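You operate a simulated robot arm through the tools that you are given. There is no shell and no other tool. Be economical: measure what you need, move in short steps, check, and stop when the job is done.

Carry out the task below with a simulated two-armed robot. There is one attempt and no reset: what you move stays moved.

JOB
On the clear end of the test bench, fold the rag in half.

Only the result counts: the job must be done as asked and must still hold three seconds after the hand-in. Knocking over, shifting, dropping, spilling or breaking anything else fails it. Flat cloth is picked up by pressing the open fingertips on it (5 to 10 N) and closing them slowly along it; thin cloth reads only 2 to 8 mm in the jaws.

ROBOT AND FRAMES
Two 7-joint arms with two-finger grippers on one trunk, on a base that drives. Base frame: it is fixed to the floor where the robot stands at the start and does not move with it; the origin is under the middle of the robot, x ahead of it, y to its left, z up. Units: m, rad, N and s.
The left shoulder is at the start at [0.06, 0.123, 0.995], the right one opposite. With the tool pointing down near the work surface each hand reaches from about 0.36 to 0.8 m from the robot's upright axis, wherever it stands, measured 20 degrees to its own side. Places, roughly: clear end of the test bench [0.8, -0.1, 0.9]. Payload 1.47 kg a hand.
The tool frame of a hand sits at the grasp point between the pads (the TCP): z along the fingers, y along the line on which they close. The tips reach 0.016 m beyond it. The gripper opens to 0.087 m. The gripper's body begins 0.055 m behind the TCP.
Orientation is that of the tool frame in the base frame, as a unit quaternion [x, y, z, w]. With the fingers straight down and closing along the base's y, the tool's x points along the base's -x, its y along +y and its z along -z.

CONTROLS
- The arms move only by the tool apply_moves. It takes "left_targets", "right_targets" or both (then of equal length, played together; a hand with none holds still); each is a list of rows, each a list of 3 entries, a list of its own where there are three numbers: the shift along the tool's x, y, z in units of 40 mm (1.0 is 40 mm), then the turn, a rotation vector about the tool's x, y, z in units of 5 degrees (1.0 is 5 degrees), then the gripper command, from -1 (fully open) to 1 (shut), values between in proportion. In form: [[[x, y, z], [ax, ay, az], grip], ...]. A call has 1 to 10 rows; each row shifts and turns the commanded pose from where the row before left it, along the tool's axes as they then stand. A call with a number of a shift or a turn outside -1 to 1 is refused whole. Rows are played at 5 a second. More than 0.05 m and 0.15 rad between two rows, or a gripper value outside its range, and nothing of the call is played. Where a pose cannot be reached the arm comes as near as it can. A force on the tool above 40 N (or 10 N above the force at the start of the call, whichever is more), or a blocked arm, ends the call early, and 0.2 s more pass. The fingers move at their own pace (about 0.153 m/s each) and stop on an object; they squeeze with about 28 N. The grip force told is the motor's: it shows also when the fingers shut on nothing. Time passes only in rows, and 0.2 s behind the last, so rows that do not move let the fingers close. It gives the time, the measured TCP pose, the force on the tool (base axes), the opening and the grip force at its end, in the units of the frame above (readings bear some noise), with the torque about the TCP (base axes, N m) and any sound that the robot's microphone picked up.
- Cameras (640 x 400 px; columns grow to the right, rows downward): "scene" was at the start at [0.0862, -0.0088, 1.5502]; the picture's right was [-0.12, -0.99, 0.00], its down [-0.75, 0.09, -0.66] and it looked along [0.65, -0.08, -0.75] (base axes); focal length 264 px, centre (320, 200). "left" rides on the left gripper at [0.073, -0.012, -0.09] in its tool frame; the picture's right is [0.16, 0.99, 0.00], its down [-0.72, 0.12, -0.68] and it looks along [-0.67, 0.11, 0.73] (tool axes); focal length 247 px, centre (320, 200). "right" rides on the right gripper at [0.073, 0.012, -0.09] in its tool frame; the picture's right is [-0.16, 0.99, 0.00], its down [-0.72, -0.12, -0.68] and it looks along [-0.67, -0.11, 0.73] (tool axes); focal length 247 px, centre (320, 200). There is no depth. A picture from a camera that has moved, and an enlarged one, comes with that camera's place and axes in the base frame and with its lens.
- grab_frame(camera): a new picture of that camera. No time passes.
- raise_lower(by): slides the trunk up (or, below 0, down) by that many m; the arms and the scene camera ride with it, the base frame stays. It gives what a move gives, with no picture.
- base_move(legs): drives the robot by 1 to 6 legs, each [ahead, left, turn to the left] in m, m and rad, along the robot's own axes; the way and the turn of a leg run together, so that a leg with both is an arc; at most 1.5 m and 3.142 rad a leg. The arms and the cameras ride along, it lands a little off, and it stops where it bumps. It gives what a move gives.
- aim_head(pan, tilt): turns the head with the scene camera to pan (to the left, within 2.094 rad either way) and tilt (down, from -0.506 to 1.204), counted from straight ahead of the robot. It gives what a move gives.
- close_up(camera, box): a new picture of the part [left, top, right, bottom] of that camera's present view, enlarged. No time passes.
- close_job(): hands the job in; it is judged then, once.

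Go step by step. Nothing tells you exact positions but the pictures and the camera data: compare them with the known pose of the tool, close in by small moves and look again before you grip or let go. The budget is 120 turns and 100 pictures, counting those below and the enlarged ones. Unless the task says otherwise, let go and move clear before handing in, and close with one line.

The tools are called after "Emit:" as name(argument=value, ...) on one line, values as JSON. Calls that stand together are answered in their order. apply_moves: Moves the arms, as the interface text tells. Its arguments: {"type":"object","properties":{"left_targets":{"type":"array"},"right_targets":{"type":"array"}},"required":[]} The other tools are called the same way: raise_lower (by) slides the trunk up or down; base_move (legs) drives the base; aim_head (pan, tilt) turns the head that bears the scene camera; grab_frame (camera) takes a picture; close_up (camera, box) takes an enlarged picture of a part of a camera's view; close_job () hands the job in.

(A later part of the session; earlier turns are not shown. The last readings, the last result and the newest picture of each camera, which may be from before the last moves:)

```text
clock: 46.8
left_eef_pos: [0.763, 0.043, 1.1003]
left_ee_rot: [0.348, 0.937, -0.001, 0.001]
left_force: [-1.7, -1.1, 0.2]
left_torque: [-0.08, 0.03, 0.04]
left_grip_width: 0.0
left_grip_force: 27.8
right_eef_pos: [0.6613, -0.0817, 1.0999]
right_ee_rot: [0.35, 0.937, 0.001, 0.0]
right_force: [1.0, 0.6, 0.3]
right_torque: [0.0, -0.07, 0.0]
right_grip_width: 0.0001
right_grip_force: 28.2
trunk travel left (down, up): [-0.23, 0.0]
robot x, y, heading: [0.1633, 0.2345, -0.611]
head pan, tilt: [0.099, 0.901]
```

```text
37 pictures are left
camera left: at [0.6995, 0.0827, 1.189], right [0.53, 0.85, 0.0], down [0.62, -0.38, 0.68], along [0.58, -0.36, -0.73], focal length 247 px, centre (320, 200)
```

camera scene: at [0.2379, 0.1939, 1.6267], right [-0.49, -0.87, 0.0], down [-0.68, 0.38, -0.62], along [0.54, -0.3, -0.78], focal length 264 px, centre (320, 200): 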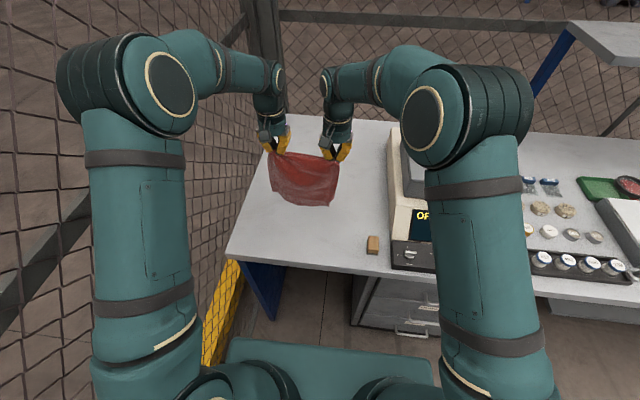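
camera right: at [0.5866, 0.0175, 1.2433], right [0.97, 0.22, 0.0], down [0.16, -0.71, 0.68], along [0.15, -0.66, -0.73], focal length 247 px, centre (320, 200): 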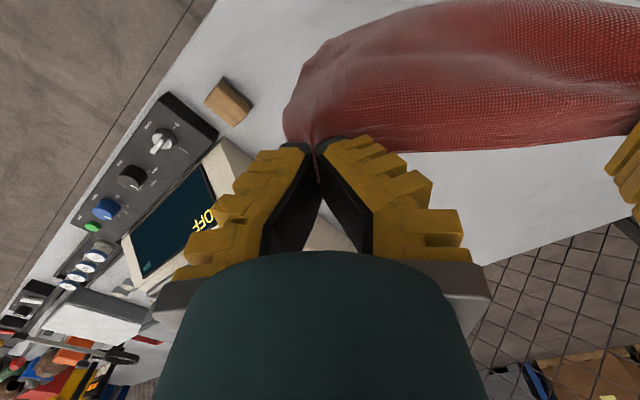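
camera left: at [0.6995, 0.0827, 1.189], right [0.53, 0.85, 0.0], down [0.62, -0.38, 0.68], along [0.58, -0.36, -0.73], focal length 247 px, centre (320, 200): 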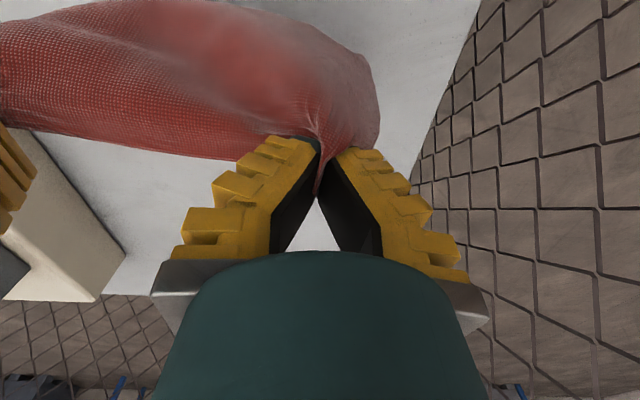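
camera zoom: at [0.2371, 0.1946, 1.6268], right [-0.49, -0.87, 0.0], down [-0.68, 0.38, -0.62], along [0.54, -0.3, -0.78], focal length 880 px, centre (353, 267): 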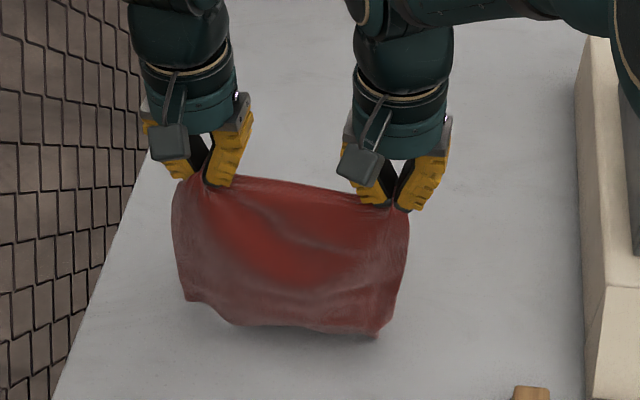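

The bottom edge is at the table now. I'll keep going: a bit lower to make contact, then backwards so the edge trails forward.

Emit:
apply_moves(left_targets=[[[0, 0, 0.2], [0, 0, 0], 1], [[0.2, 0, 0.2], [0, 0, 0], 1], [[0.5, 0, 0.12], [0, 0, 0], 1], [[0.5, 0, 0.12], [0, 0, 0], 1]], right_targets=[[[0, 0, 0.2], [0, 0, 0], 1], [[0.2, 0, 0.2], [0, 0, 0], 1], [[0.5, 0, 0.12], [0, 0, 0], 1], [[0.5, 0, 0.12], [0, 0, 0], 1]])

Emit:
close_up(camera="scene", box=[240, 120, 380, 240])

Emit:
grab_frame(camera="left")

```text
clock: 47.8
left_eef_pos: [0.7285, 0.0757, 1.0744]
left_ee_rot: [0.348, 0.937, 0.0, 0.001]
left_force: [-2.1, -1.8, -1.1]
left_torque: [0.01, 0.0, 0.03]
left_grip_width: 0.0001
left_grip_force: 28.1
right_eef_pos: [0.6262, -0.0505, 1.0762]
right_ee_rot: [0.349, 0.937, 0.0, 0.001]
right_force: [2.0, 2.1, 0.3]
right_torque: [0.07, -0.06, -0.02]
right_grip_width: 0.0
right_grip_force: 27.9
trunk travel left (down, up): [-0.23, 0.0]
robot x, y, heading: [0.1636, 0.2367, -0.613]
head pan, tilt: [0.099, 0.901]
```

```text
3.33 times, centred on (310, 180) of scene
camera zoom: at [0.237, 0.1949, 1.6268], right [-0.49, -0.87, 0.0], down [-0.68, 0.38, -0.62], along [0.54, -0.3, -0.78], focal length 880 px, centre (353, 267)
```

zoom: 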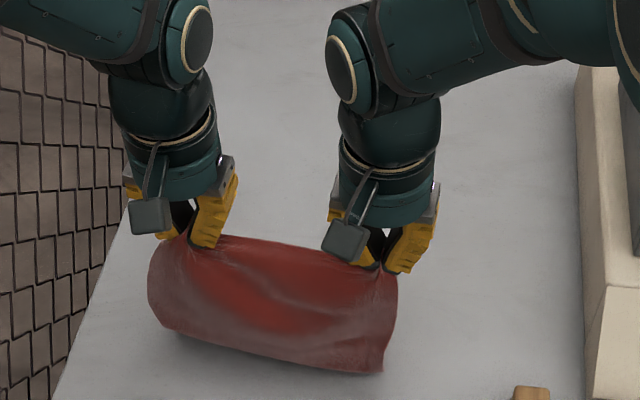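

```text
35 pictures are left
camera left: at [0.6645, 0.1152, 1.1644], right [0.53, 0.85, 0.0], down [0.62, -0.38, 0.68], along [0.58, -0.36, -0.73], focal length 247 px, centre (320, 200)
```

left: 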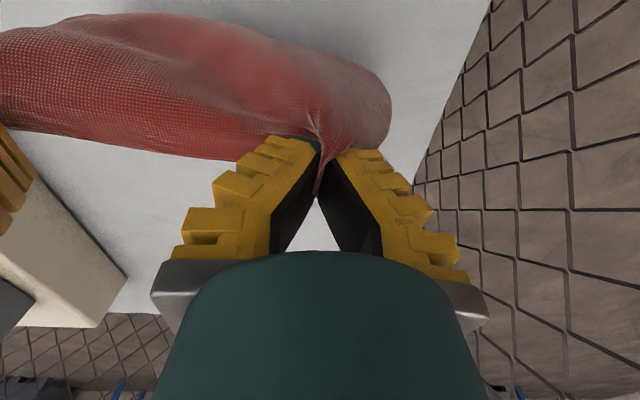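

The bottom edge has tucked forward under the hanging cloth, as wanted. I'll continue back and down to half the length.

Emit:
apply_moves(left_targets=[[[0.25, 0, 0.25], [0, 0, 0], 1], [[0.25, 0, 0.25], [0, 0, 0], 1], [[0.25, 0, 0.25], [0, 0, 0], 1], [[0.2, 0, 0.25], [0, 0, 0], 1], [[0.1, 0, 0.25], [0, 0, 0], 1], [[0, 0, 0], [0, 0, 0], 1]], right_targets=[[[0.25, 0, 0.25], [0, 0, 0], 1], [[0.25, 0, 0.25], [0, 0, 0], 1], [[0.25, 0, 0.25], [0, 0, 0], 1], [[0.2, 0, 0.25], [0, 0, 0], 1], [[0.1, 0, 0.25], [0, 0, 0], 1], [[0, 0, 0], [0, 0, 0], 1]])

Emit:
close_up(camera="scene", box=[220, 140, 380, 280])

Emit:
grab_frame(camera="left")

Emit:
grab_frame(camera="right")

```text
clock: 49.2
left_eef_pos: [0.6945, 0.1002, 1.0239]
left_ee_rot: [0.348, 0.937, 0.0, 0.001]
left_force: [-0.7, -0.3, 0.0]
left_torque: [0.0, -0.03, 0.0]
left_grip_width: 0.0
left_grip_force: 28.3
right_eef_pos: [0.5918, -0.023, 1.0233]
right_ee_rot: [0.35, 0.937, 0.001, 0.001]
right_force: [0.5, 0.3, 0.2]
right_torque: [0.01, 0.0, 0.01]
right_grip_width: 0.0
right_grip_force: 28.1
trunk travel left (down, up): [-0.23, 0.0]
robot x, y, heading: [0.1656, 0.237, -0.61]
head pan, tilt: [0.099, 0.901]
```

```text
2.86 times, centred on (300, 210) of scene
camera zoom: at [0.2373, 0.1941, 1.6268], right [-0.49, -0.87, 0.0], down [-0.68, 0.38, -0.62], along [0.54, -0.3, -0.78], focal length 754 px, centre (377, 171)
```

zoom: 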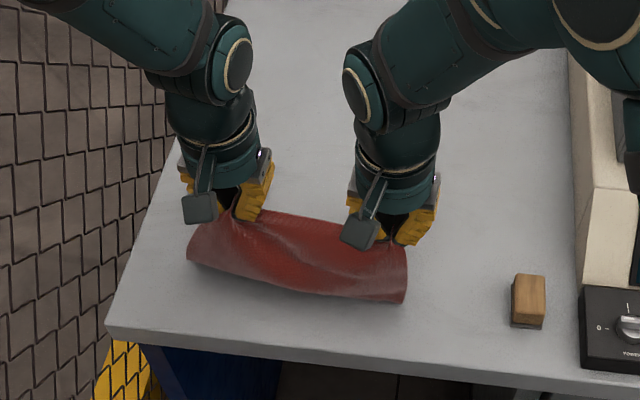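

```text
33 pictures are left
camera left: at [0.6306, 0.14, 1.113], right [0.53, 0.85, 0.0], down [0.62, -0.39, 0.68], along [0.58, -0.36, -0.73], focal length 247 px, centre (320, 200)
```

left: 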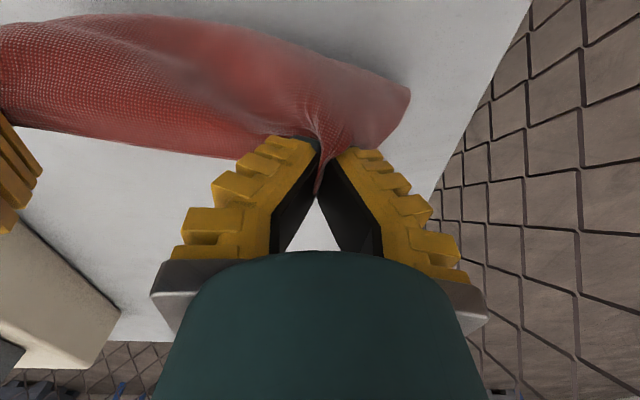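

```text
32 pictures are left
camera right: at [0.5448, 0.0336, 1.1138], right [0.77, 0.64, 0.0], down [0.47, -0.56, 0.68], along [0.44, -0.52, -0.73], focal length 247 px, centre (320, 200)
```

right: 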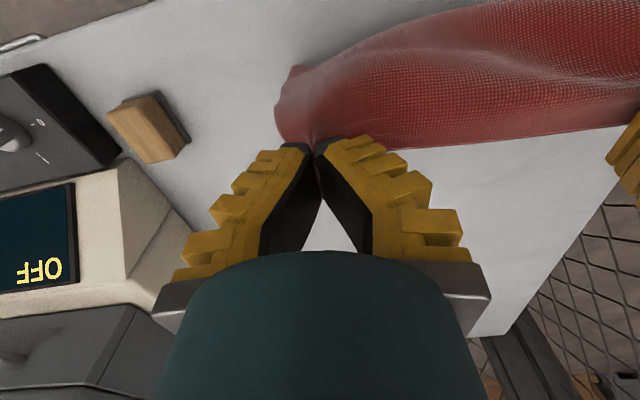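

The crease is forming parallel to the bench edge, about 8 cm in. Now I'll bring the held edge forward and down over the lower half, stopping part-way to look.

Emit:
apply_moves(left_targets=[[[-0.25, 0, 0.03], [0, 0, 0], 1], [[-0.25, 0, 0.05], [0, 0, 0], 1], [[-0.25, 0, 0.08], [0, 0, 0], 1], [[-0.25, 0, 0.12], [0, 0, 0], 1], [[-0.25, 0, 0.15], [0, 0, 0], 1], [[-0.25, 0, 0.2], [0, 0, 0], 1], [[-0.2, 0, 0.25], [0, 0, 0], 1], [[-0.2, 0, 0.25], [0, 0, 0], 1]], right_targets=[[[-0.25, 0, 0.03], [0, 0, 0], 1], [[-0.25, 0, 0.05], [0, 0, 0], 1], [[-0.25, 0, 0.08], [0, 0, 0], 1], [[-0.25, 0, 0.12], [0, 0, 0], 1], [[-0.25, 0, 0.15], [0, 0, 0], 1], [[-0.25, 0, 0.2], [0, 0, 0], 1], [[-0.2, 0, 0.25], [0, 0, 0], 1], [[-0.2, 0, 0.25], [0, 0, 0], 1]])

Emit:
close_up(camera="scene", box=[240, 140, 380, 260])

Emit:
grab_frame(camera="left")

Emit:
grab_frame(camera="right")

```text
clock: 51.0
left_eef_pos: [0.7534, 0.051, 0.9777]
left_ee_rot: [0.348, 0.937, 0.0, 0.001]
left_force: [-0.8, -1.2, 0.0]
left_torque: [-0.01, 0.04, -0.03]
left_grip_width: 0.0003
left_grip_force: 28.2
right_eef_pos: [0.6509, -0.073, 0.9777]
right_ee_rot: [0.35, 0.937, 0.001, -0.001]
right_force: [0.9, -0.4, 0.4]
right_torque: [-0.01, -0.01, 0.02]
right_grip_width: 0.0
right_grip_force: 28.4
trunk travel left (down, up): [-0.23, 0.0]
robot x, y, heading: [0.1639, 0.2376, -0.611]
head pan, tilt: [0.099, 0.901]
```

```text
3.33 times, centred on (310, 200) of scene
camera zoom: at [0.2384, 0.1934, 1.6266], right [-0.49, -0.87, 0.0], down [-0.68, 0.38, -0.62], along [0.54, -0.3, -0.78], focal length 880 px, centre (353, 200)
```

zoom: 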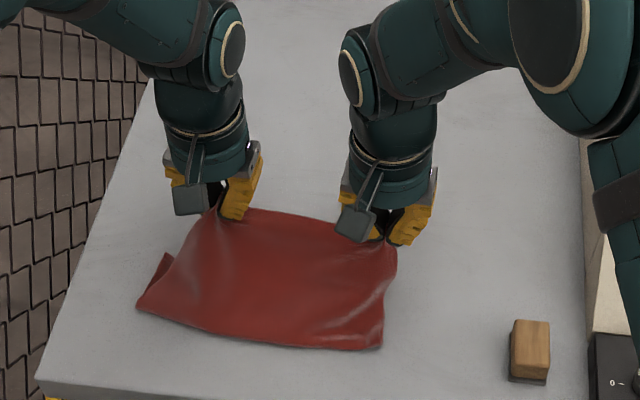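

```text
30 pictures are left
camera left: at [0.6891, 0.0895, 1.0672], right [0.53, 0.85, 0.0], down [0.62, -0.39, 0.68], along [0.58, -0.36, -0.73], focal length 247 px, centre (320, 200)
```

left: 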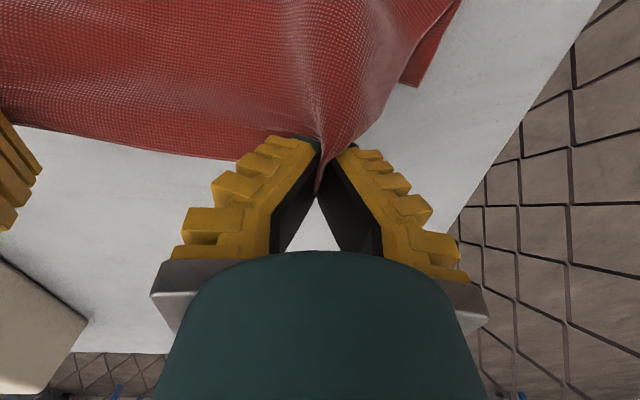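

```text
29 pictures are left
camera right: at [0.6026, -0.0165, 1.0676], right [0.77, 0.64, 0.0], down [0.47, -0.56, 0.68], along [0.44, -0.52, -0.73], focal length 247 px, centre (320, 200)
```

right: 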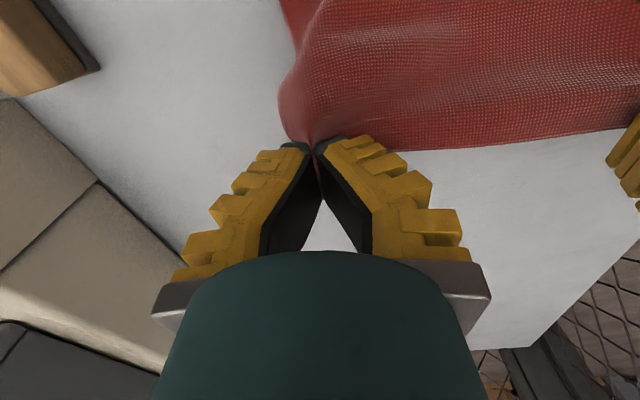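

The lower layer shows at left and is only about 65 mm deep, so the crease is about 45 mm too far forward. I'll take the held edge back and lay more cloth down towards me before bringing it forward again.

Emit:
apply_moves(left_targets=[[[0.4, 0, -0.25], [0, 0, 0], 1], [[0.42, 0, -0.25], [0, 0, 0], 1], [[0.42, 0, -0.25], [0, 0, 0], 1], [[0.42, 0, -0.2], [0, 0, 0], 1], [[0.42, 0, 0], [0, 0, 0], 1], [[0.42, 0, 0], [0, 0, 0], 1], [[0.42, 0, 0.1], [0, 0, 0], 1], [[0.42, 0, 0.15], [0, 0, 0], 1], [[0, 0, 0.1], [0, 0, 0], 1]], right_targets=[[[0.4, 0, -0.25], [0, 0, 0], 1], [[0.42, 0, -0.25], [0, 0, 0], 1], [[0.42, 0, -0.25], [0, 0, 0], 1], [[0.42, 0, -0.2], [0, 0, 0], 1], [[0.42, 0, 0], [0, 0, 0], 1], [[0.42, 0, 0], [0, 0, 0], 1], [[0.42, 0, 0.1], [0, 0, 0], 1], [[0.42, 0, 0.15], [0, 0, 0], 1], [[0, 0, 0.1], [0, 0, 0], 1]])

Emit:
close_up(camera="scene", box=[220, 150, 380, 290])

Emit:
grab_frame(camera="right")

```text
clock: 53.0
left_eef_pos: [0.653, 0.1372, 1.0026]
left_ee_rot: [0.348, 0.937, -0.001, 0.0]
left_force: [0.0, -0.3, -0.1]
left_torque: [0.0, 0.04, -0.01]
left_grip_width: 0.0
left_grip_force: 28.3
right_eef_pos: [0.5488, 0.0142, 1.001]
right_ee_rot: [0.35, 0.937, 0.0, 0.0]
right_force: [0.6, 0.7, 0.3]
right_torque: [0.04, 0.03, -0.03]
right_grip_width: 0.0001
right_grip_force: 27.6
trunk travel left (down, up): [-0.23, 0.0]
robot x, y, heading: [0.1649, 0.2392, -0.611]
head pan, tilt: [0.099, 0.901]
```

```text
2.86 times, centred on (300, 220) of scene
camera zoom: at [0.2382, 0.1934, 1.6267], right [-0.49, -0.87, 0.0], down [-0.68, 0.38, -0.62], along [0.54, -0.3, -0.78], focal length 754 px, centre (377, 143)
```

zoom: 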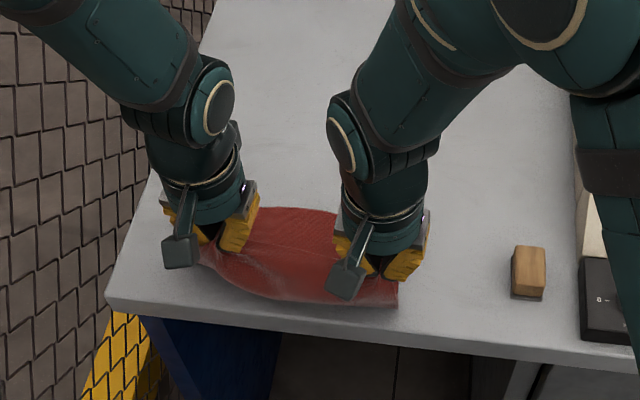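

```text
27 pictures are left
camera right: at [0.5013, 0.0706, 1.091], right [0.77, 0.64, 0.0], down [0.47, -0.56, 0.68], along [0.44, -0.52, -0.73], focal length 247 px, centre (320, 200)
```

right: 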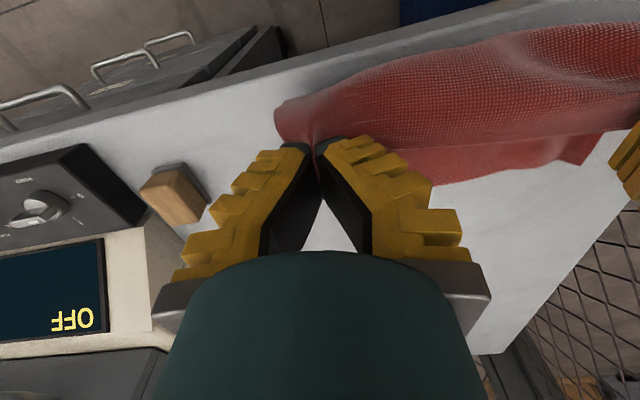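

The lower edge is now visible about 0.14 m in from the bench edge, and the hands sit where the crease should be. I'll bring the held edge forward and down onto that lower edge.

Emit:
apply_moves(left_targets=[[[0, 0, 0.05], [0, 0, 0], 1], [[0, 0, 0], [0, 0, 0], 1], [[-0.4, 0, 0], [0, 0, 0], 1], [[-0.45, 0, 0.075], [0, 0, 0], 1], [[-0.45, 0, 0.2], [0, 0, 0], 1], [[-0.4, 0, 0.275], [0, 0, 0], 1], [[-0.35, 0, 0.375], [0, 0, 0], 1], [[-0.3, 0, 0.4], [0, 0, 0], 1], [[-0.25, 0, 0.3], [0, 0, 0], 1]], right_targets=[[[0, 0, 0.05], [0, 0, 0], 1], [[0, 0, 0], [0, 0, 0], 1], [[-0.4, 0, 0], [0, 0, 0], 1], [[-0.45, 0, 0.075], [0, 0, 0], 1], [[-0.45, 0, 0.2], [0, 0, 0], 1], [[-0.4, 0, 0.275], [0, 0, 0], 1], [[-0.35, 0, 0.375], [0, 0, 0], 1], [[-0.3, 0, 0.4], [0, 0, 0], 1], [[-0.25, 0, 0.3], [0, 0, 0], 1]])

Emit:
close_up(camera="scene", box=[220, 150, 380, 290])

Emit:
grab_frame(camera="right")

Emit:
grab_frame(camera="left")

```text
clock: 55.0
left_eef_pos: [0.7305, 0.0688, 0.9363]
left_ee_rot: [0.349, 0.937, 0.001, 0.0]
left_force: [-1.7, -0.4, 0.4]
left_torque: [0.01, -0.01, -0.02]
left_grip_width: 0.0002
left_grip_force: 27.9
right_eef_pos: [0.6269, -0.0536, 0.9348]
right_ee_rot: [0.35, 0.937, 0.0, 0.0]
right_force: [2.1, 1.3, -0.6]
right_torque: [0.04, 0.03, -0.02]
right_grip_width: 0.0002
right_grip_force: 27.9
trunk travel left (down, up): [-0.23, 0.0]
robot x, y, heading: [0.1629, 0.238, -0.612]
head pan, tilt: [0.099, 0.901]
```

```text
2.86 times, centred on (300, 220) of scene
camera zoom: at [0.2383, 0.1936, 1.6267], right [-0.49, -0.87, 0.0], down [-0.68, 0.38, -0.62], along [0.54, -0.3, -0.78], focal length 754 px, centre (377, 143)
```

zoom: 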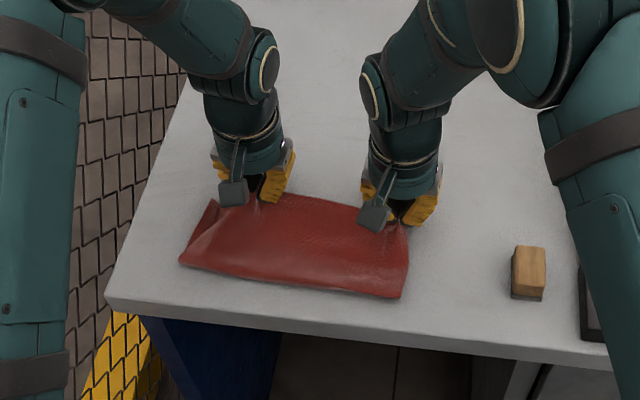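

```text
25 pictures are left
camera right: at [0.5793, 0.0024, 1.0254], right [0.77, 0.64, 0.0], down [0.47, -0.56, 0.68], along [0.44, -0.52, -0.73], focal length 247 px, centre (320, 200)
```

right: 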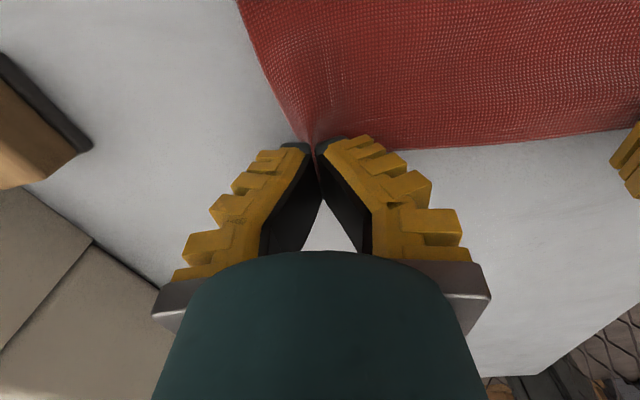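

```text
24 pictures are left
camera left: at [0.6671, 0.1092, 1.0257], right [0.53, 0.85, 0.0], down [0.62, -0.39, 0.68], along [0.58, -0.36, -0.73], focal length 247 px, centre (320, 200)
```

left: 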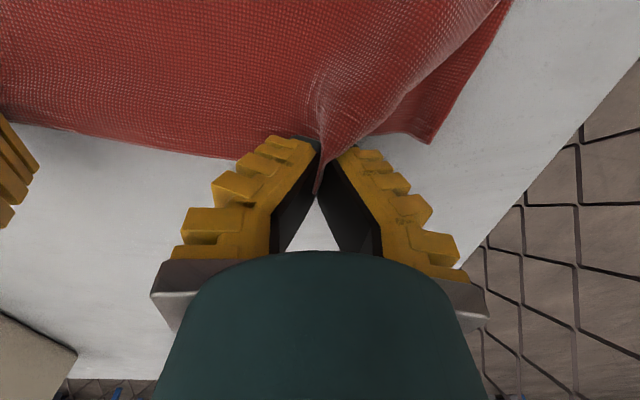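

The held edge is just above the lower edge, with slight slack. I'll go a few millimetres further, lower to the table and release gently.

Emit:
apply_moves(left_targets=[[[-0.1, 0, 0.2], [0, 0, 0], 1], [[-0.05, 0, 0.18], [0, 0, 0], 1], [[0, 0, 0.05], [0, 0, 0], 1], [[0, 0, 0], [0, 0, 0], 0.85], [[0, 0, 0], [0, 0, 0], 0.7], [[0, 0, 0], [0, 0, 0], 0.55], [[0, 0, 0], [0, 0, 0], 0.4], [[0, 0, 0], [0, 0, 0], 0.4]], right_targets=[[[-0.15, 0, 0.2], [0, 0, 0], 1], [[-0.1, 0, 0.15], [0, 0, 0], 1], [[0, 0, 0.05], [0, 0, 0], 1], [[0, 0, 0], [0, 0, 0], 0.85], [[0, 0, 0], [0, 0, 0], 0.7], [[0, 0, 0], [0, 0, 0], 0.55], [[0, 0, 0], [0, 0, 0], 0.4], [[0, 0, 0], [0, 0, 0], 0.4]])

Emit:
grab_frame(camera="left")

Emit:
grab_frame(camera="right")

```text
clock: 56.8
left_eef_pos: [0.7353, 0.0654, 0.9182]
left_ee_rot: [0.348, 0.937, -0.001, 0.0]
left_force: [0.2, 0.4, -0.9]
left_torque: [-0.04, 0.0, -0.01]
left_grip_width: 0.0322
left_grip_force: 3.7
right_eef_pos: [0.6366, -0.0619, 0.9188]
right_ee_rot: [0.35, 0.937, 0.001, 0.0]
right_force: [-0.4, 0.5, -0.1]
right_torque: [-0.01, -0.01, 0.0]
right_grip_width: 0.0323
right_grip_force: 4.5
trunk travel left (down, up): [-0.23, 0.0]
robot x, y, heading: [0.1641, 0.2362, -0.609]
head pan, tilt: [0.099, 0.901]
```

```text
23 pictures are left
camera left: at [0.6715, 0.1051, 1.0079], right [0.53, 0.85, 0.0], down [0.62, -0.39, 0.68], along [0.58, -0.36, -0.73], focal length 247 px, centre (320, 200)
```

left: 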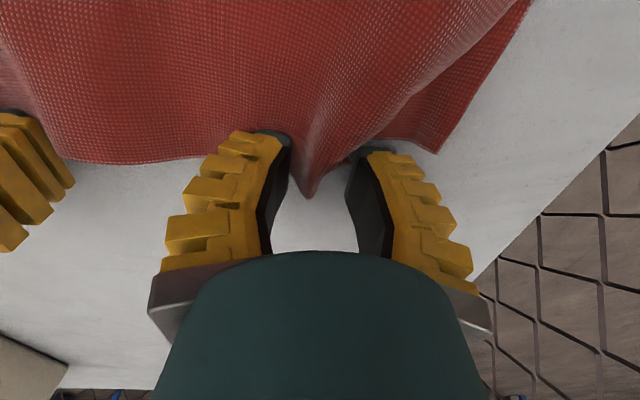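

```text
22 pictures are left
camera right: at [0.587, -0.0051, 1.009], right [0.77, 0.64, 0.0], down [0.47, -0.56, 0.68], along [0.44, -0.52, -0.73], focal length 247 px, centre (320, 200)
```

right: 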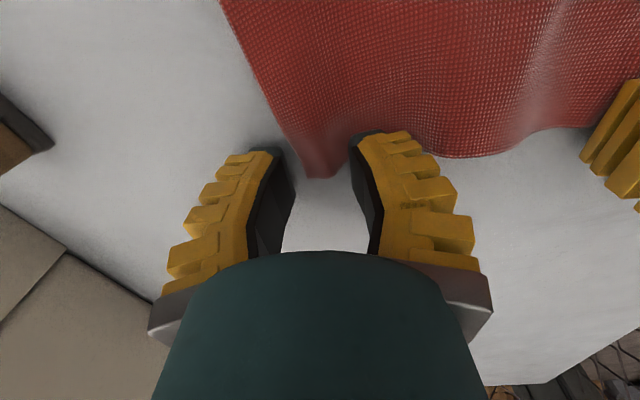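

Released cleanly. I'll lift up and back out to inspect the fold.

Emit:
apply_moves(left_targets=[[[0, 0, 0], [0, 0, 0], 0.1], [[-0.1, 0, -0.4], [0, 0, 0], 0.1], [[-0.2, 0, -0.8], [0, 0, 0], 0.1], [[0, 0.3, -1], [0, 0, 0], 0.1], [[0, 0.6, -0.9], [0, 0, 0], 0.1], [[0, 0.8, -0.8], [0, 0, 0], 0.1], [[0, 0.8, 0], [0, 0, 0], 0.1]], right_targets=[[[0, 0, 0], [0, 0, 0], 0.1], [[-0.1, 0, -0.4], [0, 0, 0], 0.1], [[-0.2, 0, -0.8], [0, 0, 0], 0.1], [[0, -0.3, -1], [0, 0, 0], 0.1], [[0, -0.6, -0.9], [0, 0, 0], 0.1], [[0, -0.6, -0.9], [0, 0, 0], 0.1], [[0, -0.6, 0], [0, 0, 0], 0.1]])

Emit:
close_up(camera="scene", box=[250, 170, 370, 275])

Emit:
grab_frame(camera="left")

Emit:
grab_frame(camera="right")

```text
clock: 58.4
left_eef_pos: [0.8132, 0.1349, 1.0733]
left_ee_rot: [0.349, 0.937, 0.001, 0.0]
left_force: [-0.3, -0.8, -0.2]
left_torque: [0.04, 0.0, 0.02]
left_grip_width: 0.045
left_grip_force: 3.8
right_eef_pos: [0.5889, -0.1336, 1.0807]
right_ee_rot: [0.35, 0.937, 0.0, -0.001]
right_force: [0.4, -0.1, -0.4]
right_torque: [0.01, -0.01, -0.01]
right_grip_width: 0.0449
right_grip_force: 3.9
trunk travel left (down, up): [-0.23, 0.0]
robot x, y, heading: [0.1689, 0.2398, -0.61]
head pan, tilt: [0.099, 0.901]
```

```text
3.81 times, centred on (310, 222) of scene
camera zoom: at [0.2385, 0.1934, 1.6266], right [-0.49, -0.87, 0.0], down [-0.68, 0.38, -0.62], along [0.54, -0.3, -0.78], focal length 1006 px, centre (358, 114)
```

zoom: 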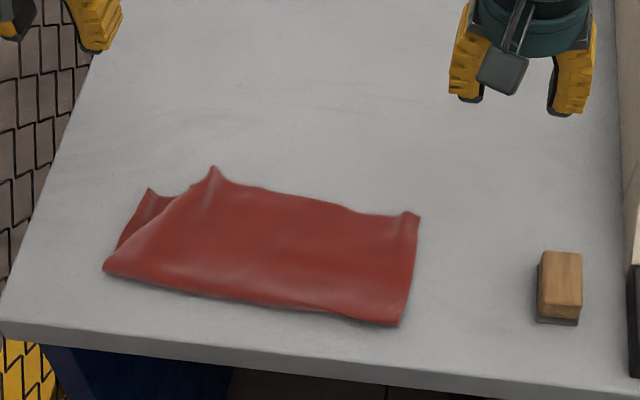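

```text
20 pictures are left
camera left: at [0.7498, 0.1744, 1.1628], right [0.53, 0.85, 0.0], down [0.62, -0.39, 0.68], along [0.58, -0.36, -0.73], focal length 247 px, centre (320, 200)
```

left: 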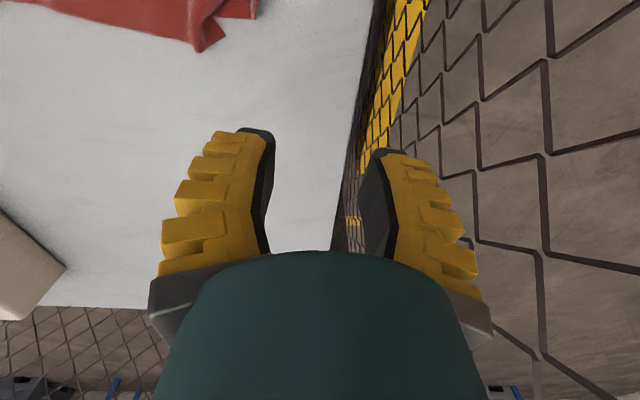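

```text
19 pictures are left
camera right: at [0.5408, -0.0771, 1.1694], right [0.77, 0.64, 0.0], down [0.47, -0.56, 0.68], along [0.44, -0.52, -0.73], focal length 247 px, centre (320, 200)
```

right: 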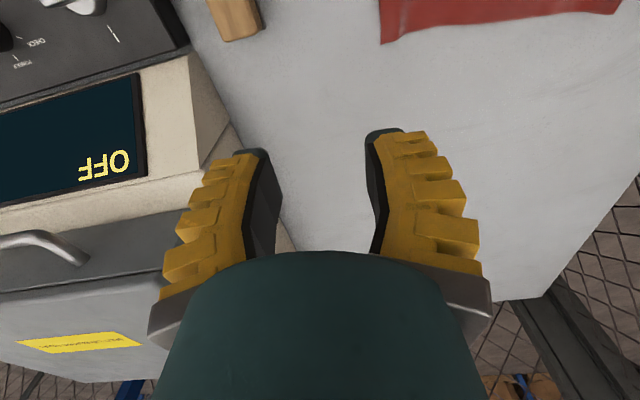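

The rag is folded in half: the right side matches well, but the left top corner is bunched about 4–5 cm inward. I'll look closer at that corner before tidying it.

Emit:
apply_moves(left_targets=[[[0.6, -0.5, 0.2], [0, 0, 0], 0.1], [[0.6, -0.5, 0.2], [0, 0, 0], 0.1], [[0.4, -0.2, 0.2], [0, 0, 0], 0.1]])

Emit:
close_up(camera="left", box=[140, 0, 460, 170])

Emit:
close_up(camera="scene", box=[260, 190, 320, 240])

```text
clock: 59.2
left_eef_pos: [0.7311, 0.1398, 1.0502]
left_ee_rot: [0.349, 0.937, 0.0, 0.001]
left_force: [0.7, 0.8, -0.9]
left_torque: [0.0, 0.01, -0.03]
left_grip_width: 0.0447
left_grip_force: 4.5
right_eef_pos: [0.5873, -0.1331, 1.0792]
right_ee_rot: [0.349, 0.937, -0.001, 0.0]
right_force: [0.7, -0.4, -0.5]
right_torque: [0.03, 0.04, 0.03]
right_grip_width: 0.045
right_grip_force: 4.0
trunk travel left (down, up): [-0.23, 0.0]
robot x, y, heading: [0.1673, 0.2351, -0.61]
head pan, tilt: [0.099, 0.901]
```

```text
2.00 times, centred on (300, 85) of left
camera zoom: at [0.6684, 0.1795, 1.1394], right [0.53, 0.85, 0.0], down [0.62, -0.39, 0.68], along [0.58, -0.36, -0.73], focal length 494 px, centre (360, 430)
```

zoom: 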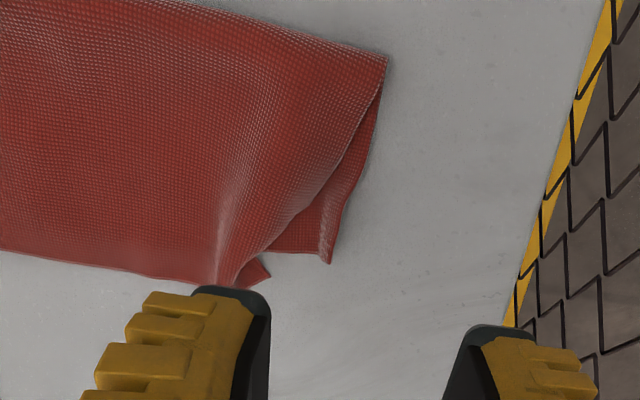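

```text
8.00 times, centred on (290, 215) of scene
camera zoom: at [0.2373, 0.1941, 1.6267], right [-0.49, -0.87, 0.0], down [-0.68, 0.38, -0.62], along [0.54, -0.3, -0.78], focal length 2112 px, centre (560, 80)
```

zoom: 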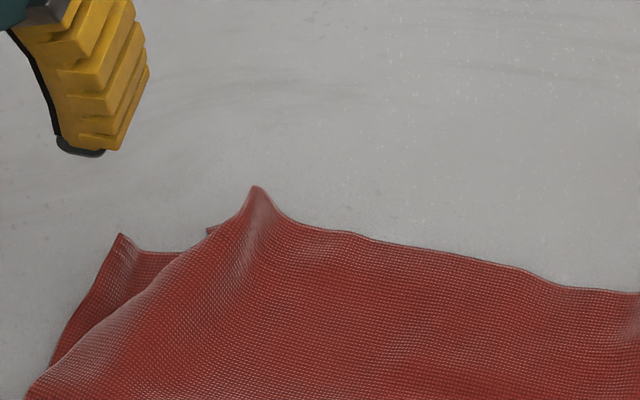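

The top left corner is just gathered inward at a standing pleat. I'll hover the left hand over the pleat so I can grip only the top layer and pull it outward.

Emit:
apply_moves(left_targets=[[[-0.29, -0.36, 0.2], [0, 0, 0], 0.2], [[-0.29, -0.36, 0.2], [0, 0, 0], 0.2], [[-0.29, -0.36, 0.2], [0, 0, 0], 0.2], [[-0.29, -0.36, 0.2], [0, 0, 0], 0.2], [[0, 0, 0.8], [0, 0, 0], 0.2], [[0, 0, 0.8], [0, 0, 0], 0.2], [[0, 0, 0.55], [0, 0, 0], 0.2]])

Emit:
grab_frame(camera="left")

```text
clock: 60.8
left_eef_pos: [0.7281, 0.0671, 0.9323]
left_ee_rot: [0.349, 0.937, -0.001, 0.001]
left_force: [0.2, -0.3, 0.9]
left_torque: [0.02, 0.05, 0.0]
left_grip_width: 0.0408
left_grip_force: 4.4
right_eef_pos: [0.5877, -0.1332, 1.0797]
right_ee_rot: [0.349, 0.937, 0.0, 0.0]
right_force: [0.9, -0.3, 0.0]
right_torque: [0.01, -0.02, 0.0]
right_grip_width: 0.0449
right_grip_force: 4.1
trunk travel left (down, up): [-0.23, 0.0]
robot x, y, heading: [0.1655, 0.2355, -0.615]
head pan, tilt: [0.099, 0.901]
```

```text
16 pictures are left
camera left: at [0.6648, 0.1065, 1.0217], right [0.53, 0.85, 0.0], down [0.62, -0.39, 0.68], along [0.58, -0.36, -0.73], focal length 247 px, centre (320, 200)
```

left: 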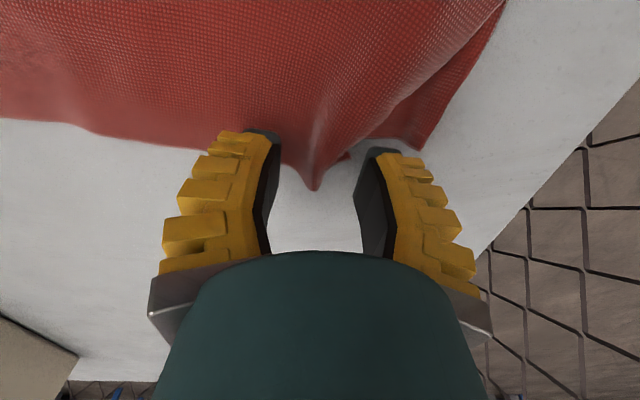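

The pleat stands between the fingers. I'll lower a little, close, lift 10 mm and draw it outward about 35 mm.

Emit:
apply_moves(left_targets=[[[0, 0, 0.13], [0, 0, 0], 0.3], [[0, 0, 0], [0, 0, 0], 0.6], [[0, 0, 0], [0, 0, 0], 0.9], [[0, 0, 0], [0, 0, 0], 1], [[0, 0, 0], [0, 0, 0], 1], [[0, 0, -0.2], [0, 0, 0], 1], [[0, 0.25, -0.1], [0, 0, 0], 1], [[0, 0.3, 0], [0, 0, 0], 1], [[0, 0.3, 0], [0, 0, 0], 1]])

Emit:
grab_frame(camera="left")

Emit:
close_up(camera="scene", box=[250, 170, 370, 275])

```text
clock: 62.8
left_eef_pos: [0.7496, 0.092, 0.9387]
left_ee_rot: [0.349, 0.937, 0.001, 0.0]
left_force: [0.3, -0.6, -0.3]
left_torque: [-0.01, -0.02, 0.01]
left_grip_width: 0.0
left_grip_force: 22.2
right_eef_pos: [0.5896, -0.1323, 1.0801]
right_ee_rot: [0.349, 0.937, 0.0, 0.0]
right_force: [-0.3, -0.3, 0.2]
right_torque: [-0.02, -0.04, -0.03]
right_grip_width: 0.045
right_grip_force: 4.4
trunk travel left (down, up): [-0.23, 0.0]
robot x, y, heading: [0.1677, 0.2377, -0.609]
head pan, tilt: [0.099, 0.901]
```

```text
15 pictures are left
camera left: at [0.6862, 0.1311, 1.029], right [0.53, 0.85, 0.0], down [0.62, -0.39, 0.68], along [0.58, -0.36, -0.73], focal length 247 px, centre (320, 200)
```

left: 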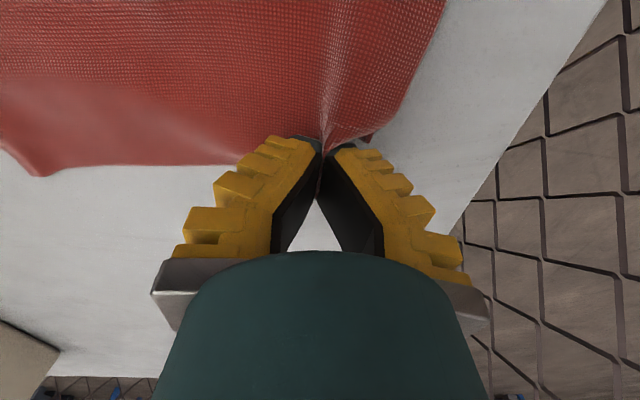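

```text
3.81 times, centred on (310, 222) of scene
camera zoom: at [0.2378, 0.1944, 1.6267], right [-0.49, -0.87, 0.0], down [-0.68, 0.38, -0.62], along [0.54, -0.3, -0.78], focal length 1006 px, centre (358, 114)
```

zoom: 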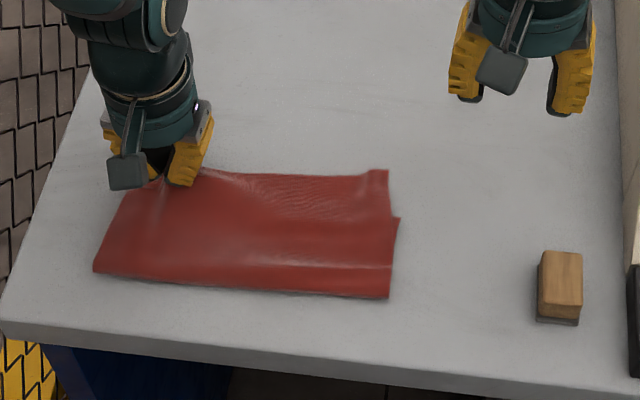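

The left corners now coincide. I'll lower, release, lift away and look at the whole.

Emit:
apply_moves(left_targets=[[[0, 0, 0.3], [0, 0, 0], 1], [[0, 0, 0.15], [0, 0, 0], 1], [[0, 0, 0], [0, 0, 0], 0.8], [[0, 0, 0], [0, 0, 0], 0.6], [[0, 0, 0], [0, 0, 0], 0.3], [[-0.1, 0, -0.4], [0, 0, 0], 0.3], [[-0.2, 0, -0.8], [0, 0, 0], 0.3], [[0, 0.4, -0.9], [0, 0, 0], 0.3], [[0, 0.8, -0.5], [0, 0, 0], 0.3]])

Emit:
close_up(camera="scene", box=[255, 180, 365, 265])

Emit:
grab_frame(camera="left")

```text
clock: 64.8
left_eef_pos: [0.7894, 0.1187, 1.0259]
left_ee_rot: [0.349, 0.937, -0.001, 0.0]
left_force: [-0.1, 0.6, 0.1]
left_torque: [-0.02, 0.0, -0.02]
left_grip_width: 0.0363
left_grip_force: 4.3
right_eef_pos: [0.59, -0.133, 1.0804]
right_ee_rot: [0.349, 0.937, 0.0, 0.001]
right_force: [-0.2, 0.2, 0.0]
right_torque: [0.04, 0.0, -0.02]
right_grip_width: 0.0447
right_grip_force: 4.5
trunk travel left (down, up): [-0.23, 0.0]
robot x, y, heading: [0.1661, 0.2339, -0.611]
head pan, tilt: [0.099, 0.901]
```

```text
4.71 times, centred on (310, 222) of scene
camera zoom: at [0.2384, 0.1951, 1.6267], right [-0.49, -0.87, 0.0], down [-0.68, 0.38, -0.62], along [0.54, -0.3, -0.78], focal length 1242 px, centre (367, 94)
```

zoom: 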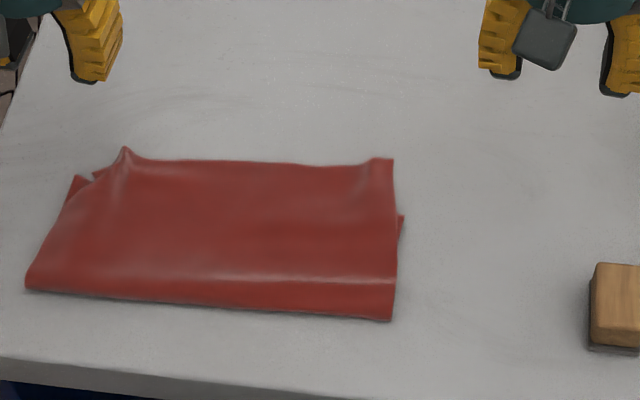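

```text
12 pictures are left
camera left: at [0.7256, 0.1584, 1.1154], right [0.53, 0.85, 0.0], down [0.62, -0.39, 0.68], along [0.58, -0.36, -0.73], focal length 247 px, centre (320, 200)
```

left: 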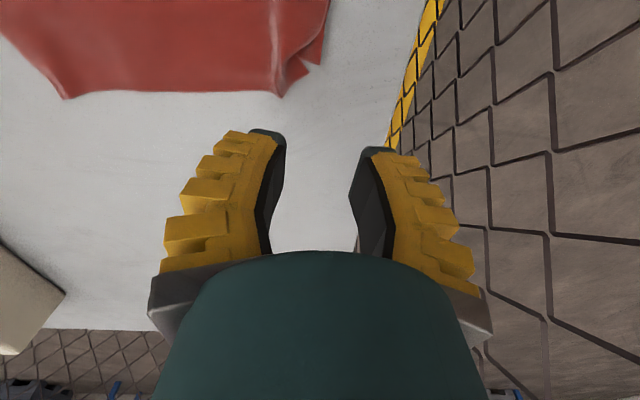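

The corners are now tidy, but the top layer overhangs the lower by about 3–4.5 cm at the far side. I'll regrip the overhanging corners, where there is only one layer, and lay the crease further back. First I'll hover over them.

Emit:
apply_moves(left_targets=[[[0, -0.29, 0.1], [0, 0, 0], 0.2], [[0, -0.29, 0.1], [0, 0, 0], 0.2], [[0, -0.29, 0.1], [0, 0, 0], 0.2], [[0, -0.29, 0.1], [0, 0, 0], 0.2], [[0, 0, 0.667], [0, 0, 0], 0.2], [[0, 0, 0.667], [0, 0, 0], 0.2], [[0, 0, 0.6], [0, 0, 0], 0.2]], right_targets=[[[-0.116, 0.755, 0.4], [0, 0, 0], 0.2], [[-0.116, 0.755, 0.4], [0, 0, 0], 0.2], [[-0.116, 0.755, 0.4], [0, 0, 0], 0.2], [[-0.116, 0.755, 0.4], [0, 0, 0], 0.2], [[0, 0, 0.72], [0, 0, 0], 0.2], [[0, 0, 0.72], [0, 0, 0], 0.2], [[0, 0, 0.66], [0, 0, 0], 0.2]])

Emit:
grab_frame(camera="left")

Emit:
grab_frame(camera="right")

```text
clock: 66.4
left_eef_pos: [0.762, 0.0858, 0.9324]
left_ee_rot: [0.348, 0.937, 0.0, 0.0]
left_force: [-0.1, -0.2, 0.8]
left_torque: [0.04, -0.03, -0.01]
left_grip_width: 0.0403
left_grip_force: 3.9
right_eef_pos: [0.6833, -0.0502, 0.9314]
right_ee_rot: [0.349, 0.937, 0.0, 0.0]
right_force: [-0.2, 0.7, -0.6]
right_torque: [0.01, 0.02, -0.03]
right_grip_width: 0.0405
right_grip_force: 4.2
trunk travel left (down, up): [-0.23, 0.0]
robot x, y, heading: [0.1679, 0.2334, -0.61]
head pan, tilt: [0.099, 0.901]
```

```text
11 pictures are left
camera left: at [0.6975, 0.1249, 1.0219], right [0.53, 0.85, 0.0], down [0.62, -0.39, 0.68], along [0.58, -0.36, -0.73], focal length 247 px, centre (320, 200)
```

left: 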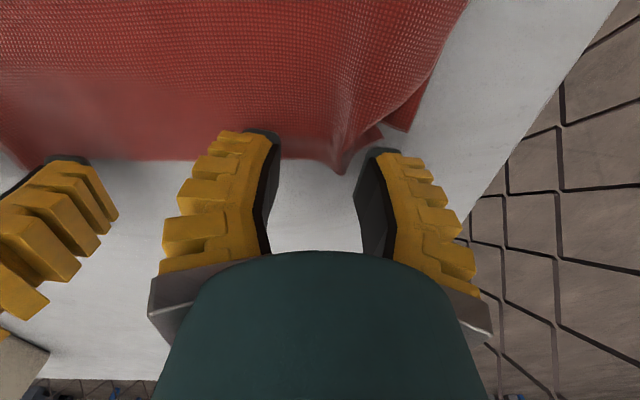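

```text
10 pictures are left
camera right: at [0.6354, 0.0051, 1.0209], right [0.77, 0.64, 0.0], down [0.47, -0.56, 0.68], along [0.44, -0.52, -0.73], focal length 247 px, centre (320, 200)
```

right: 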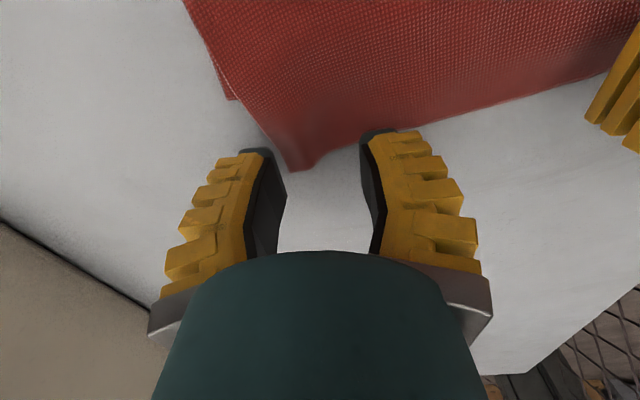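

Both hands sit over the overhang, clear of the lower layer. I'll nudge back slightly and go down to contact.

Emit:
apply_moves(left_targets=[[[0.1, 0.05, 0.15], [0, 0, 0], 0.2], [[0, 0, 0.15], [0, 0, 0], 0.2], [[0, 0, 0.08], [0, 0, 0], 0.2]], right_targets=[[[0.15, 0, 0.15], [0, 0, 0], 0.2], [[0, 0, 0.15], [0, 0, 0], 0.2], [[0, 0, 0.06], [0, 0, 0], 0.2]])

```text
clock: 67.2
left_eef_pos: [0.7584, 0.0895, 0.9178]
left_ee_rot: [0.349, 0.937, -0.001, 0.0]
left_force: [0.2, -1.1, 6.5]
left_torque: [-0.1, 0.15, -0.01]
left_grip_width: 0.036
left_grip_force: 7.5
right_eef_pos: [0.6773, -0.0495, 0.9179]
right_ee_rot: [0.35, 0.937, 0.0, 0.0]
right_force: [-0.5, 0.0, -0.2]
right_torque: [0.02, -0.02, 0.03]
right_grip_width: 0.0407
right_grip_force: 3.8
trunk travel left (down, up): [-0.23, 0.0]
robot x, y, heading: [0.1638, 0.2355, -0.607]
head pan, tilt: [0.099, 0.901]
```

Emit:
apply_moves(right_targets=[[[0, 0, 0.04], [0, 0, 0], 0.2], [[0, 0, 0.02], [0, 0, 0], 0.2]])

```text
clock: 67.8
left_eef_pos: [0.7581, 0.0906, 0.918]
left_ee_rot: [0.349, 0.937, -0.001, 0.0]
left_force: [-0.6, -0.9, 5.3]
left_torque: [-0.14, 0.12, -0.02]
left_grip_width: 0.0361
left_grip_force: 7.6
right_eef_pos: [0.6774, -0.048, 0.9172]
right_ee_rot: [0.349, 0.937, 0.001, 0.001]
right_force: [-0.4, 0.8, 9.0]
right_torque: [0.27, -0.13, 0.06]
right_grip_width: 0.0422
right_grip_force: 4.5
trunk travel left (down, up): [-0.23, 0.0]
robot x, y, heading: [0.1637, 0.237, -0.611]
head pan, tilt: [0.099, 0.901]
```

Contact forces are good. I'll close slowly and lift slightly.

Emit:
apply_moves(left_targets=[[[0, 0, 0], [0, 0, 0], 0.35], [[0, 0, 0], [0, 0, 0], 0.5], [[0, 0, 0], [0, 0, 0], 0.65], [[0, 0, 0], [0, 0, 0], 0.8], [[0, 0, 0], [0, 0, 0], 0.95], [[0, 0, 0], [0, 0, 0], 1], [[0, 0, 0], [0, 0, 0], 1], [[0.15, 0, -0.4], [0, 0, 0], 1], [[0.25, 0, -0.5], [0, 0, 0], 1]], right_targets=[[[0, 0, 0], [0, 0, 0], 0.35], [[0, 0, 0], [0, 0, 0], 0.5], [[0, 0, 0], [0, 0, 0], 0.65], [[0, 0, 0], [0, 0, 0], 0.8], [[0, 0, 0], [0, 0, 0], 0.95], [[0, 0, 0], [0, 0, 0], 1], [[0, 0, 0], [0, 0, 0], 1], [[0.15, 0, -0.4], [0, 0, 0], 1], [[0.25, 0, -0.5], [0, 0, 0], 1]])

Emit:
close_up(camera="scene", box=[240, 160, 370, 270])

```text
clock: 69.8
left_eef_pos: [0.7457, 0.1012, 0.9548]
left_ee_rot: [0.349, 0.937, 0.0, 0.0]
left_force: [0.2, 0.3, 0.1]
left_torque: [0.02, -0.03, -0.03]
left_grip_width: 0.0
left_grip_force: 28.4
right_eef_pos: [0.6661, -0.0398, 0.9507]
right_ee_rot: [0.349, 0.937, 0.0, 0.0]
right_force: [0.4, 0.9, 0.7]
right_torque: [-0.01, 0.0, 0.04]
right_grip_width: 0.0
right_grip_force: 28.1
trunk travel left (down, up): [-0.23, 0.0]
robot x, y, heading: [0.1631, 0.2382, -0.606]
head pan, tilt: [0.099, 0.901]
```

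```text
3.64 times, centred on (305, 215) of scene
camera zoom: at [0.2365, 0.1946, 1.6268], right [-0.49, -0.87, 0.0], down [-0.68, 0.38, -0.62], along [0.54, -0.3, -0.78], focal length 960 px, centre (374, 146)
```

zoom: 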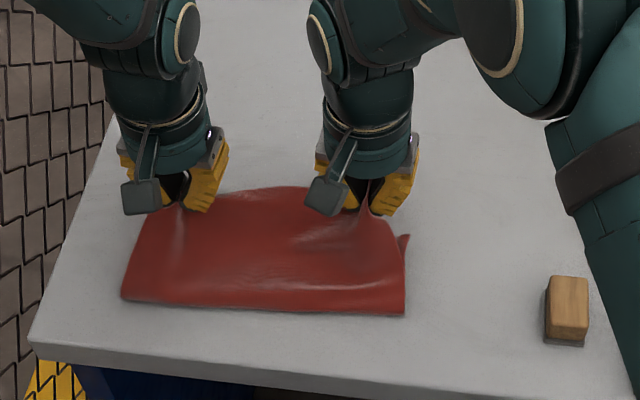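

Both corners are held. The lower edge lies about 0.14 m from the bench edge, so the crease belongs at about 0.03 m. I'll carry the edge back and down over that line to lay it there.

Emit:
apply_moves(left_targets=[[[0.333, 0, -0.4], [0, 0, 0], 1], [[0.333, 0, -0.4], [0, 0, 0], 1], [[0.333, 0, -0.3], [0, 0, 0], 1], [[0.333, 0, -0.2], [0, 0, 0], 1], [[0.333, 0, 0], [0, 0, 0], 1], [[0.333, 0, 0.1], [0, 0, 0], 1], [[0.333, 0, 0.2], [0, 0, 0], 1], [[0.333, 0, 0.2], [0, 0, 0], 1], [[0.333, 0, 0.05], [0, 0, 0], 1], [[0, 0, 0], [0, 0, 0], 1]], right_targets=[[[0.4, 0, -0.4], [0, 0, 0], 1], [[0.4, 0, -0.4], [0, 0, 0], 1], [[0.4, 0, -0.3], [0, 0, 0], 1], [[0.4, 0, -0.2], [0, 0, 0], 1], [[0.4, 0, 0], [0, 0, 0], 1], [[0.4, 0, 0.1], [0, 0, 0], 1], [[0.4, 0, 0.2], [0, 0, 0], 1], [[0.4, 0, 0.2], [0, 0, 0], 1], [[0.4, 0, 0.05], [0, 0, 0], 1], [[0, 0, 0], [0, 0, 0], 1]])

Emit:
grab_frame(camera="right")

```text
clock: 72.0
left_eef_pos: [0.6568, 0.1774, 0.9813]
left_ee_rot: [0.348, 0.937, 0.0, -0.001]
left_force: [-0.3, -0.4, 0.3]
left_torque: [0.01, 0.01, -0.02]
left_grip_width: 0.0
left_grip_force: 27.9
right_eef_pos: [0.556, 0.0553, 0.9794]
right_ee_rot: [0.35, 0.937, 0.0, 0.0]
right_force: [0.1, -0.2, 0.8]
right_torque: [0.03, 0.02, 0.02]
right_grip_width: 0.0
right_grip_force: 27.7
trunk travel left (down, up): [-0.23, 0.0]
robot x, y, heading: [0.1631, 0.2353, -0.613]
head pan, tilt: [0.099, 0.901]
```

```text
8 pictures are left
camera right: at [0.5086, 0.112, 1.0704], right [0.77, 0.64, 0.0], down [0.47, -0.56, 0.68], along [0.44, -0.52, -0.73], focal length 247 px, centre (320, 200)
```

right: 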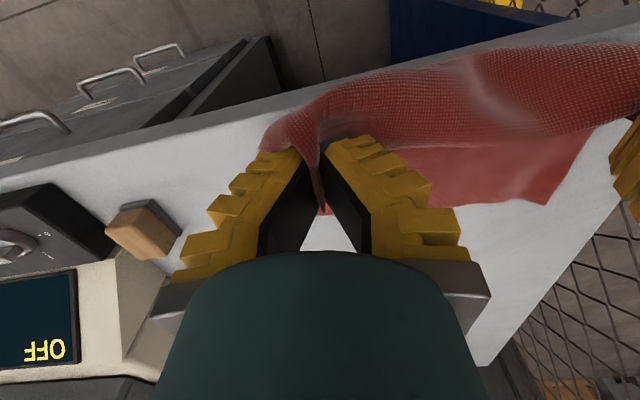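

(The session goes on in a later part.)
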